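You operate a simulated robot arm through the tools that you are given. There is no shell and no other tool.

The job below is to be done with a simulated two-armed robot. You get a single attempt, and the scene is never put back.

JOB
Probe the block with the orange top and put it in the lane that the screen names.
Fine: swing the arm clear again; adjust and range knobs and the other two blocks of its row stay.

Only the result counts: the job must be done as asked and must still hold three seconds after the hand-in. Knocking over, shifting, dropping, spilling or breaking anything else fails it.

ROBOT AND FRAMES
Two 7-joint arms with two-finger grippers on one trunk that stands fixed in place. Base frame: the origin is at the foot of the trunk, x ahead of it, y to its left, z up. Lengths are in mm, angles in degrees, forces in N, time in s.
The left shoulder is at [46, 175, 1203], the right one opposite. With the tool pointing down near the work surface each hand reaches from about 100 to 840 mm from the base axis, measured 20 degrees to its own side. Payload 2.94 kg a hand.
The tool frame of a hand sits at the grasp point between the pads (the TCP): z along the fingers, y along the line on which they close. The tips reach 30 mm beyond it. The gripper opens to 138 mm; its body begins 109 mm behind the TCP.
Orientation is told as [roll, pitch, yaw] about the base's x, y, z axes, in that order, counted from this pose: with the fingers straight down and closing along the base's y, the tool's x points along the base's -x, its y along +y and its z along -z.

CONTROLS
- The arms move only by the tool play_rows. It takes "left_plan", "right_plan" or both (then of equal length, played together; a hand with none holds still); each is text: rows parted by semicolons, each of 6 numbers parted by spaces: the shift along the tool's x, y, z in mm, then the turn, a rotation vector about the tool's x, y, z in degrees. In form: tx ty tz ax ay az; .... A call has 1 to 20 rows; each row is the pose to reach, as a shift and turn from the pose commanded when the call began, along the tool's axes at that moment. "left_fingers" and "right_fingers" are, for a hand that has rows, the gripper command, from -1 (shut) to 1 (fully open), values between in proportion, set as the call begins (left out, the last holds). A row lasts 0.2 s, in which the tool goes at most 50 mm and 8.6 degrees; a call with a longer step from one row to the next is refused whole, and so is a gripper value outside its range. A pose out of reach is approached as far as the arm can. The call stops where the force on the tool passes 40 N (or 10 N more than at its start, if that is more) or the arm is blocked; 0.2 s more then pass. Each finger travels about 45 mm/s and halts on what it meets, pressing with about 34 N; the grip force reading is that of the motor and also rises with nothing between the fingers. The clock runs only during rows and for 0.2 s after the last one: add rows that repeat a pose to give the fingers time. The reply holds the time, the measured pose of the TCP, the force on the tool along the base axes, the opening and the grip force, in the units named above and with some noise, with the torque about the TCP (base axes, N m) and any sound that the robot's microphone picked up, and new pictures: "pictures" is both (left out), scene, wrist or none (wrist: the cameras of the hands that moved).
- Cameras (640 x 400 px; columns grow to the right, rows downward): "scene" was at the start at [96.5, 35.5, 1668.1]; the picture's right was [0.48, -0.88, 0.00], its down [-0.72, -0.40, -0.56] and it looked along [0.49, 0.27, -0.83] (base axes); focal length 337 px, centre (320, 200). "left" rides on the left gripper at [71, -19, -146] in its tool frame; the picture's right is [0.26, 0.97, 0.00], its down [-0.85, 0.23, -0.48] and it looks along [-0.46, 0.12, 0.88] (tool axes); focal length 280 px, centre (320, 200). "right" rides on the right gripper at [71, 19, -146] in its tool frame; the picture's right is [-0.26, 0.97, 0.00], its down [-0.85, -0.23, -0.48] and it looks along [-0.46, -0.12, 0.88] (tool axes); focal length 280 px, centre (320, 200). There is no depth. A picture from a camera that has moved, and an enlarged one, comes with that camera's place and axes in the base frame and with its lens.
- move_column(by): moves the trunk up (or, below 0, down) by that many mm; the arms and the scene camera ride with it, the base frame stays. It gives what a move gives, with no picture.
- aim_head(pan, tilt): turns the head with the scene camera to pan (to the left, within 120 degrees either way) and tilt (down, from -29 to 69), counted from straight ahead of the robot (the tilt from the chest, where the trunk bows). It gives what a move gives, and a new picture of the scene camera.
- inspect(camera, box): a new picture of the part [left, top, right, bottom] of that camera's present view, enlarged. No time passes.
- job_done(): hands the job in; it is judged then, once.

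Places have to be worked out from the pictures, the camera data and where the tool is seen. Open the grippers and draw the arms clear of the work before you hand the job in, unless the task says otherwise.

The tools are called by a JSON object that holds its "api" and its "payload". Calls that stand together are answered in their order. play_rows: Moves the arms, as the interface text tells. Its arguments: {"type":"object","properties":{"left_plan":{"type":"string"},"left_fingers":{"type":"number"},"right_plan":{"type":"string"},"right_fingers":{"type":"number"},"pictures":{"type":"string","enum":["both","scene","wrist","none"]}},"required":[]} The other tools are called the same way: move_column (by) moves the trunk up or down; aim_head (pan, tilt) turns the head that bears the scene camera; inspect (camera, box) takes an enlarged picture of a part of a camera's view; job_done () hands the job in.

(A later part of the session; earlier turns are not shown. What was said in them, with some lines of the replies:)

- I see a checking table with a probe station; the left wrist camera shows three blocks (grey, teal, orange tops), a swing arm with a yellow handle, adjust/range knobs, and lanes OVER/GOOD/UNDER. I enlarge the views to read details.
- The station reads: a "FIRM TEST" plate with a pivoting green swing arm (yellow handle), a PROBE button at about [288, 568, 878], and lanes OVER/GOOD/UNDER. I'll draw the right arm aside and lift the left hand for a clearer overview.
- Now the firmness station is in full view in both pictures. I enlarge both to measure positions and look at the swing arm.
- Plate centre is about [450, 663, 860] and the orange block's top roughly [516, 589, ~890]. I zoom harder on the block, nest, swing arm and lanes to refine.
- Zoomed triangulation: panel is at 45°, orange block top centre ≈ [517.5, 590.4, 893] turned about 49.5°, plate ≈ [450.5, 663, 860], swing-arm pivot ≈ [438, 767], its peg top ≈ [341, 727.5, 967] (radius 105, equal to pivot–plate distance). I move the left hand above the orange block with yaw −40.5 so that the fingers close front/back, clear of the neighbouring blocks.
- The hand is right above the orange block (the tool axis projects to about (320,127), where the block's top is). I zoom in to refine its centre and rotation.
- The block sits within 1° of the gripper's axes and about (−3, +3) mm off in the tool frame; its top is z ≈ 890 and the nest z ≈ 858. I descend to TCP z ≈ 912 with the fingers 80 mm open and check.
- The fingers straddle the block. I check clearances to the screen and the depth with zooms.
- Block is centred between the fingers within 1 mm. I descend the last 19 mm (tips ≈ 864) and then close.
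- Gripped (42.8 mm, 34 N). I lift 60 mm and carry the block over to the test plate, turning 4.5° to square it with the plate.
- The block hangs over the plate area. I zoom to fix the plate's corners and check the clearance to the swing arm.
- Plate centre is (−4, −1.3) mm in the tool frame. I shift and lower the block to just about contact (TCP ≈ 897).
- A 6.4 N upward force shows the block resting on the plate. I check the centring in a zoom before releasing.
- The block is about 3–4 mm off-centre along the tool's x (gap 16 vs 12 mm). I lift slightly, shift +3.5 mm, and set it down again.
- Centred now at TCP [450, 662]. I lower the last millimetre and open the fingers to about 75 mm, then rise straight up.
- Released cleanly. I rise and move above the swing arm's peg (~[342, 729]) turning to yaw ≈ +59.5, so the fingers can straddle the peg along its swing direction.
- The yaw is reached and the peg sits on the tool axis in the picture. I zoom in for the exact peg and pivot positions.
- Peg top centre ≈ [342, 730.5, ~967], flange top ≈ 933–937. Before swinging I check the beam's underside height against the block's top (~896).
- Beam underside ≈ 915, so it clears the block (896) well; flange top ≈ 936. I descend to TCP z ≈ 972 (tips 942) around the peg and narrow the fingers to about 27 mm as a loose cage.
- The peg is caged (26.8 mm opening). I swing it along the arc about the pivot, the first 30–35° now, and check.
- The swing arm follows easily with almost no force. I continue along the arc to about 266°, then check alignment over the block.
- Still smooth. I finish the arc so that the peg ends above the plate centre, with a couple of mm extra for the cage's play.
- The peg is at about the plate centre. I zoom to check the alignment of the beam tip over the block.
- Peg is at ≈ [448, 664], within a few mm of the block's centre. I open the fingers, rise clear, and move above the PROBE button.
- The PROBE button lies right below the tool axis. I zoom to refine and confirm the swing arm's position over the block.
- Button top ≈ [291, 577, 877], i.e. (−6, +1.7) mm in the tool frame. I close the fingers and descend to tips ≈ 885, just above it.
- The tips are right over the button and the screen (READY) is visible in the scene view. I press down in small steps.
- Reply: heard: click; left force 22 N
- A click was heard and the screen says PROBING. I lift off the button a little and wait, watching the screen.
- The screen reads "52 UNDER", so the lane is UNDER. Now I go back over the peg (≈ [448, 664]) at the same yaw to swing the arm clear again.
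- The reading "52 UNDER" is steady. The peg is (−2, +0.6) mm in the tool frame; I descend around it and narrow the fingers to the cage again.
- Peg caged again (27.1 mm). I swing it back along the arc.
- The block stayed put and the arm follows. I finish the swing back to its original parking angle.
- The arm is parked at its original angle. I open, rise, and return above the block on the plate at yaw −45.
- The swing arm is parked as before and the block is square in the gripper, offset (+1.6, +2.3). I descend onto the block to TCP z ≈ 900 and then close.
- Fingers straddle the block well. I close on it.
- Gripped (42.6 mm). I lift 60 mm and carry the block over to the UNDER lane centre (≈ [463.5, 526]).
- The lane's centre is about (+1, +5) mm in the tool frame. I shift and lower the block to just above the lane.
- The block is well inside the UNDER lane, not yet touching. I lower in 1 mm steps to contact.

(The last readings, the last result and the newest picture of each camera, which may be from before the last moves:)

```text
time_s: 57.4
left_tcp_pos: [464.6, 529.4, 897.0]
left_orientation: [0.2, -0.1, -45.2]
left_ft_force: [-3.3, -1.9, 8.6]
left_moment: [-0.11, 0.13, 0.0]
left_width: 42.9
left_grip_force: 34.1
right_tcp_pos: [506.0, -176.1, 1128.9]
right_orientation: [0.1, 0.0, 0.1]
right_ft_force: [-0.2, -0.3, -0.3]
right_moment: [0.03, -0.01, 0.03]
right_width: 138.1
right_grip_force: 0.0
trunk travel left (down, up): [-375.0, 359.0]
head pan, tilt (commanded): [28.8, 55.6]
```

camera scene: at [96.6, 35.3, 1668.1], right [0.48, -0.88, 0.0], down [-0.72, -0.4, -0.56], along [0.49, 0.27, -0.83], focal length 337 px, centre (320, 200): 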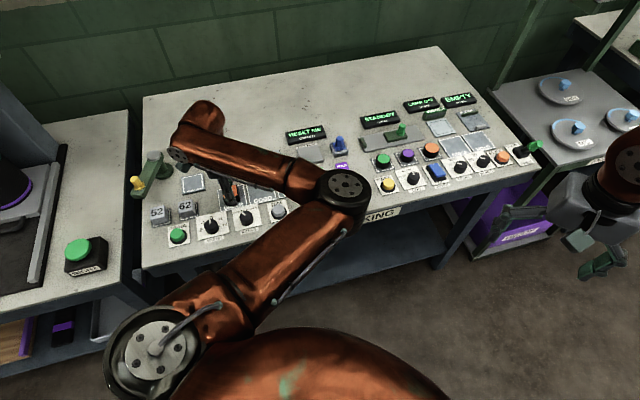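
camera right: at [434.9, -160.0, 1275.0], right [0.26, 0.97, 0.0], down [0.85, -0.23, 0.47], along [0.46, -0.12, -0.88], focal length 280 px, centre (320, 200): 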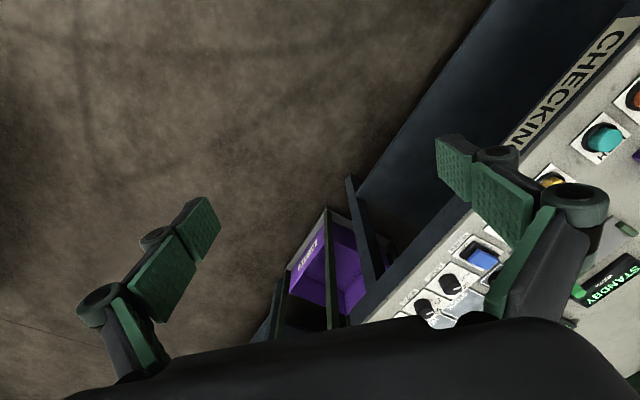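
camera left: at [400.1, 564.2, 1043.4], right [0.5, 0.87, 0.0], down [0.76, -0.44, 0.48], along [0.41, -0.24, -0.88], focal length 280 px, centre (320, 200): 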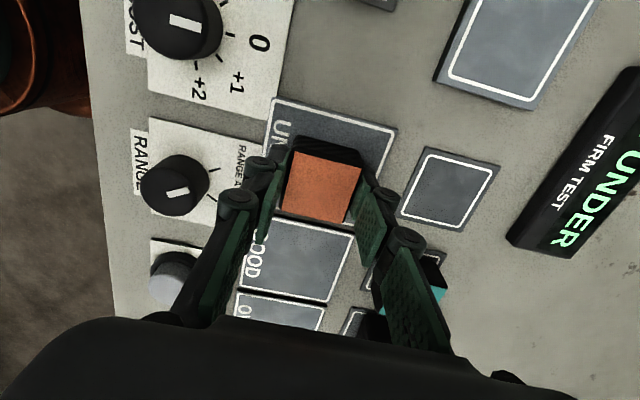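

Contact (8.6 N upward) – the block rests on the lane. I open the fingers to about 62 mm.

{"api": "play_rows", "payload": {"left_plan": "0 0 -0.5 0 0 0; 0 0 -0.5 0 0 0; 0 0 -0.5 0 0 0; 0 0 -0.5 0 0 0", "left_fingers": -0.1, "pictures": "wrist"}}

{"api": "inspect", "payload": {"camera": "left", "box": [200, 70, 440, 220]}}

```text
time_s: 58.4
left_tcp_pos: [465.8, 528.9, 897.4]
left_orientation: [0.1, 0.0, -45.2]
left_ft_force: [0.3, 1.0, -0.2]
left_moment: [-0.02, 0.0, 0.03]
left_width: 62.0
left_grip_force: 0.1
right_tcp_pos: [505.1, -175.3, 1129.5]
right_orientation: [0.1, 0.0, 0.0]
right_ft_force: [1.0, 0.4, -0.7]
right_moment: [0.01, -0.02, -0.02]
right_width: 137.7
right_grip_force: 0.0
trunk travel left (down, up): [-375.0, 359.0]
head pan, tilt (commanded): [28.8, 55.6]
camera left: at [401.4, 564.9, 1042.2], right [0.5, 0.87, 0.0], down [0.76, -0.44, 0.48], along [0.41, -0.24, -0.88], focal length 280 px, centre (320, 200)
```

left: 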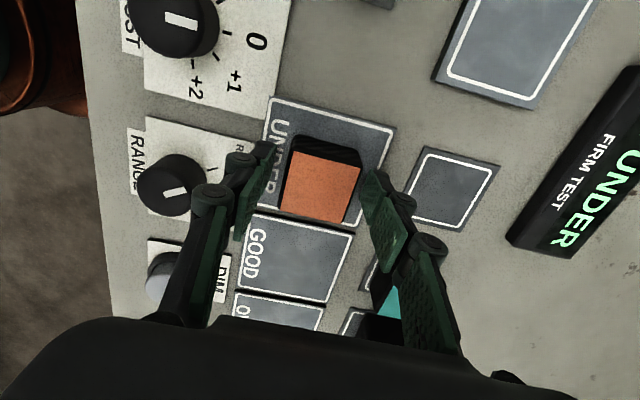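

```text
2.67 times, centred on (320, 145) of left
camera zoom: at [401.4, 564.9, 1042.2], right [0.5, 0.87, 0.0], down [0.76, -0.44, 0.48], along [0.41, -0.24, -0.88], focal length 748 px, centre (320, 347)
```

zoom: 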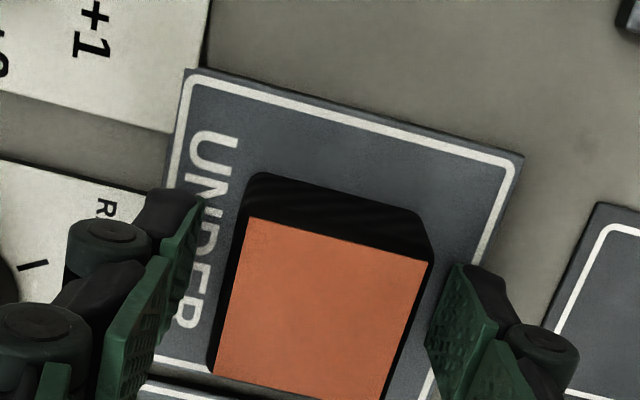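

Released inside UNDER. I rise straight up.

{"api": "play_rows", "payload": {"left_plan": "0 0 -15 0 0 0; 0 0 -40 0 0 0; 0 0 -80 0 0 0; 0 0 -120 0 0 0; 0 0 -160 0 0 0; 0 0 -200 0 0 0; 0 0 -200 0 0 0", "left_fingers": -0.1, "pictures": "both"}}

{"api": "inspect", "payload": {"camera": "left", "box": [220, 70, 420, 220]}}

```text
time_s: 60.0
left_tcp_pos: [464.8, 530.3, 1096.8]
left_orientation: [0.0, 0.0, -45.2]
left_ft_force: [1.3, -0.9, -0.2]
left_moment: [-0.05, 0.02, 0.0]
left_width: 62.0
left_grip_force: 0.1
right_tcp_pos: [506.6, -175.6, 1128.6]
right_orientation: [0.1, 0.1, 0.0]
right_ft_force: [0.3, -0.7, -1.8]
right_moment: [-0.01, 0.03, 0.02]
right_width: 137.9
right_grip_force: 0.1
trunk travel left (down, up): [-375.0, 359.0]
head pan, tilt (commanded): [28.8, 55.6]
camera scene: at [97.1, 35.6, 1668.0], right [0.48, -0.88, 0.0], down [-0.72, -0.4, -0.56], along [0.49, 0.27, -0.83], focal length 337 px, centre (320, 200)
camera left: at [400.6, 566.4, 1242.8], right [0.5, 0.87, 0.0], down [0.76, -0.44, 0.48], along [0.41, -0.24, -0.88], focal length 280 px, centre (320, 200)
```

scene: 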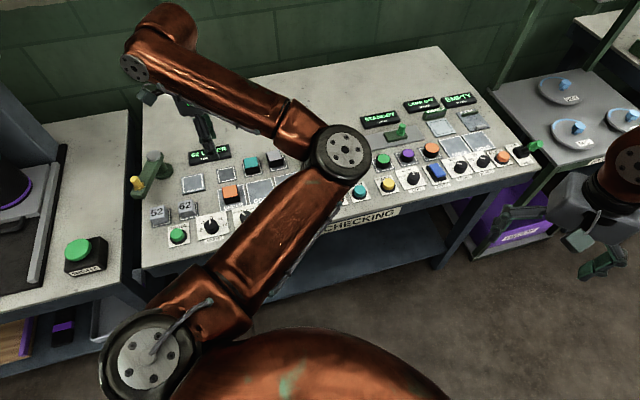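
left: 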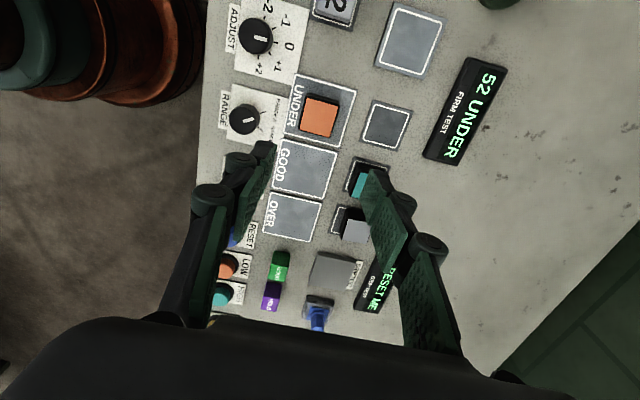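

```text
2.67 times, centred on (320, 145) of left
camera zoom: at [400.6, 566.4, 1242.8], right [0.5, 0.87, 0.0], down [0.76, -0.44, 0.48], along [0.41, -0.24, -0.88], focal length 748 px, centre (320, 347)
```

zoom: 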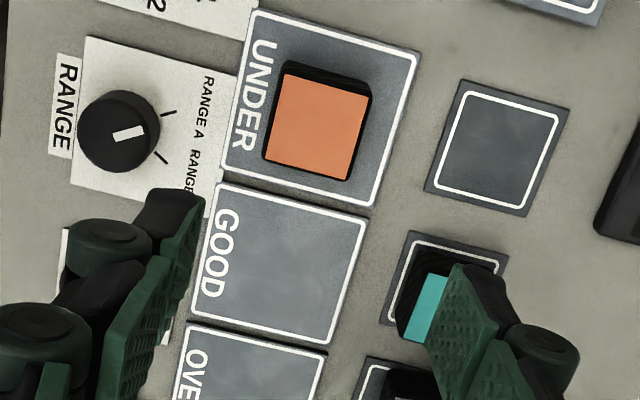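

The orange block sits squarely in UNDER. I retreat the left arm to its starting pose with the gripper open, and then check the whole scene.

{"api": "play_rows", "payload": {"left_plan": "0 0 -40 0 0 0; 0 0 -80 0 0 0; 0 0 -120 0 0 0; 5 -15 -130 0 0 -5.5; 11 -31 -140 0 0 -11; 16 -46 -150 0 0 -17; 21 -61 -150 0 0 -22.5; 26 -77 -150 0 0 -28; 32 -92 -150 0 0 -34; 37 -107 -150 0 0 -39.5; 42.4 -122.6 -150 0 0 -45; 42.4 -122.6 -150 0 0 -45; 42.4 -122.6 -150 0 0 -45", "left_fingers": 1, "pictures": "both"}}

{"api": "inspect", "payload": {"camera": "left", "box": [200, 40, 500, 240]}}

{"api": "inspect", "payload": {"camera": "scene", "box": [120, 120, 312, 250]}}

```text
time_s: 62.8
left_tcp_pos: [347.5, 472.2, 1245.9]
left_orientation: [0.1, 0.0, -0.1]
left_ft_force: [0.0, 0.3, -0.1]
left_moment: [0.02, -0.01, -0.01]
left_width: 137.9
left_grip_force: 0.0
right_tcp_pos: [506.0, -177.1, 1129.1]
right_orientation: [0.1, 0.0, -0.1]
right_ft_force: [-0.9, 0.6, 0.3]
right_moment: [0.02, -0.01, 0.0]
right_width: 138.0
right_grip_force: 0.0
trunk travel left (down, up): [-375.0, 359.0]
head pan, tilt (commanded): [28.8, 55.6]
camera scene: at [96.3, 35.1, 1668.1], right [0.48, -0.88, 0.0], down [-0.72, -0.4, -0.56], along [0.49, 0.27, -0.83], focal length 337 px, centre (320, 200)
camera left: at [276.1, 451.9, 1391.6], right [-0.26, 0.97, 0.0], down [0.85, 0.23, 0.48], along [0.46, 0.12, -0.88], focal length 280 px, centre (320, 200)
```

scene: 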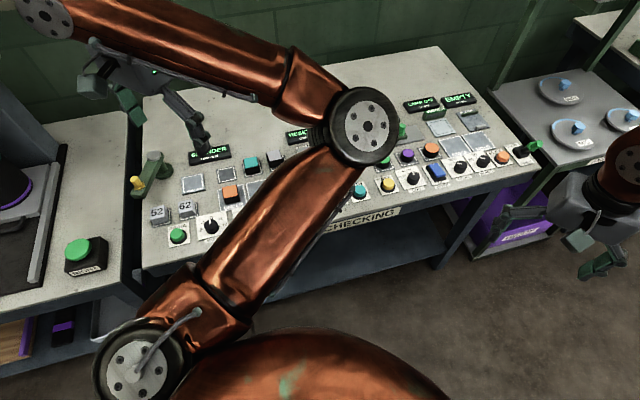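
left: 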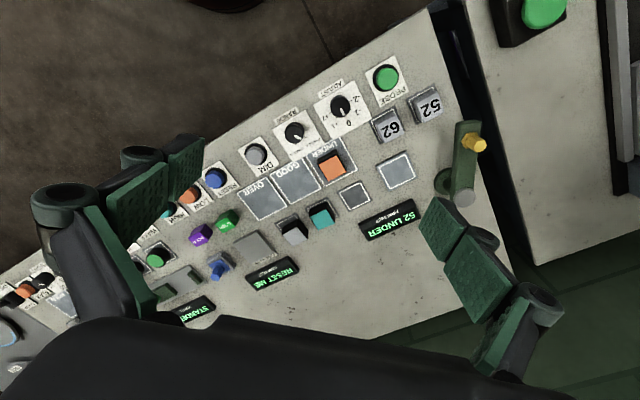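

```text
2.00 times, centred on (350, 140) of left
camera zoom: at [276.1, 451.9, 1391.6], right [-0.26, 0.97, 0.0], down [0.85, 0.23, 0.48], along [0.46, 0.12, -0.88], focal length 561 px, centre (260, 320)
```

zoom: 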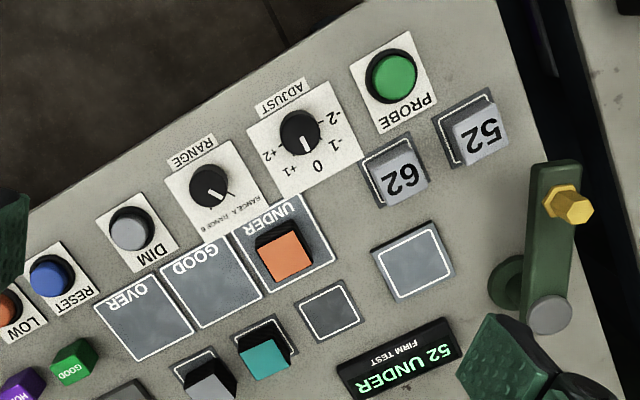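

```text
3.08 times, centred on (216, 185) of scene
camera zoom: at [96.3, 35.1, 1668.1], right [0.48, -0.88, 0.0], down [-0.72, -0.4, -0.56], along [0.49, 0.27, -0.83], focal length 1037 px, centre (640, 246)
```

zoom: 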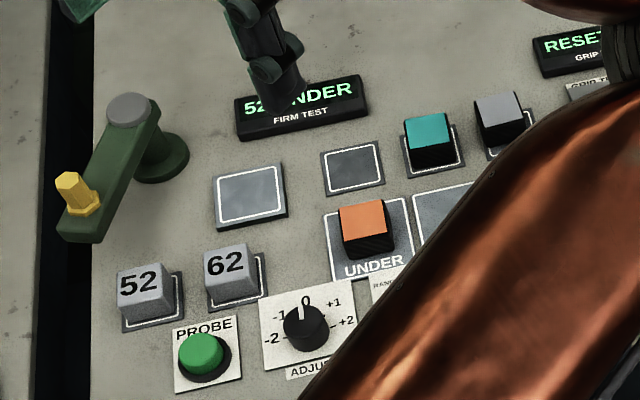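

The block stands in the UNDER lane as the screen reads "52 UNDER". The swing arm is back at its original parking angle, the knobs and all other blocks look unchanged, and both arms are clear with open grippers, so I hand the job in.

{"api": "job_done", "payload": {}}

```text
The job is handed in.
```

I probed the orange-topped block and the screen read "52 UNDER", so I put it in the UNDER lane. It stood squarely inside the lane when I handed the job in; I haven't been told how it was judged.

- **Swing arm:** I swung it back to its original parking angle, clear of the plate.
- **Knobs and other blocks:** I never touched the adjust and range knobs. The teal and grey blocks in the row and the 52 and 62 blocks look unmoved in the final pictures.
- **Robot:** Both arms are clear of the work with their grippers open.
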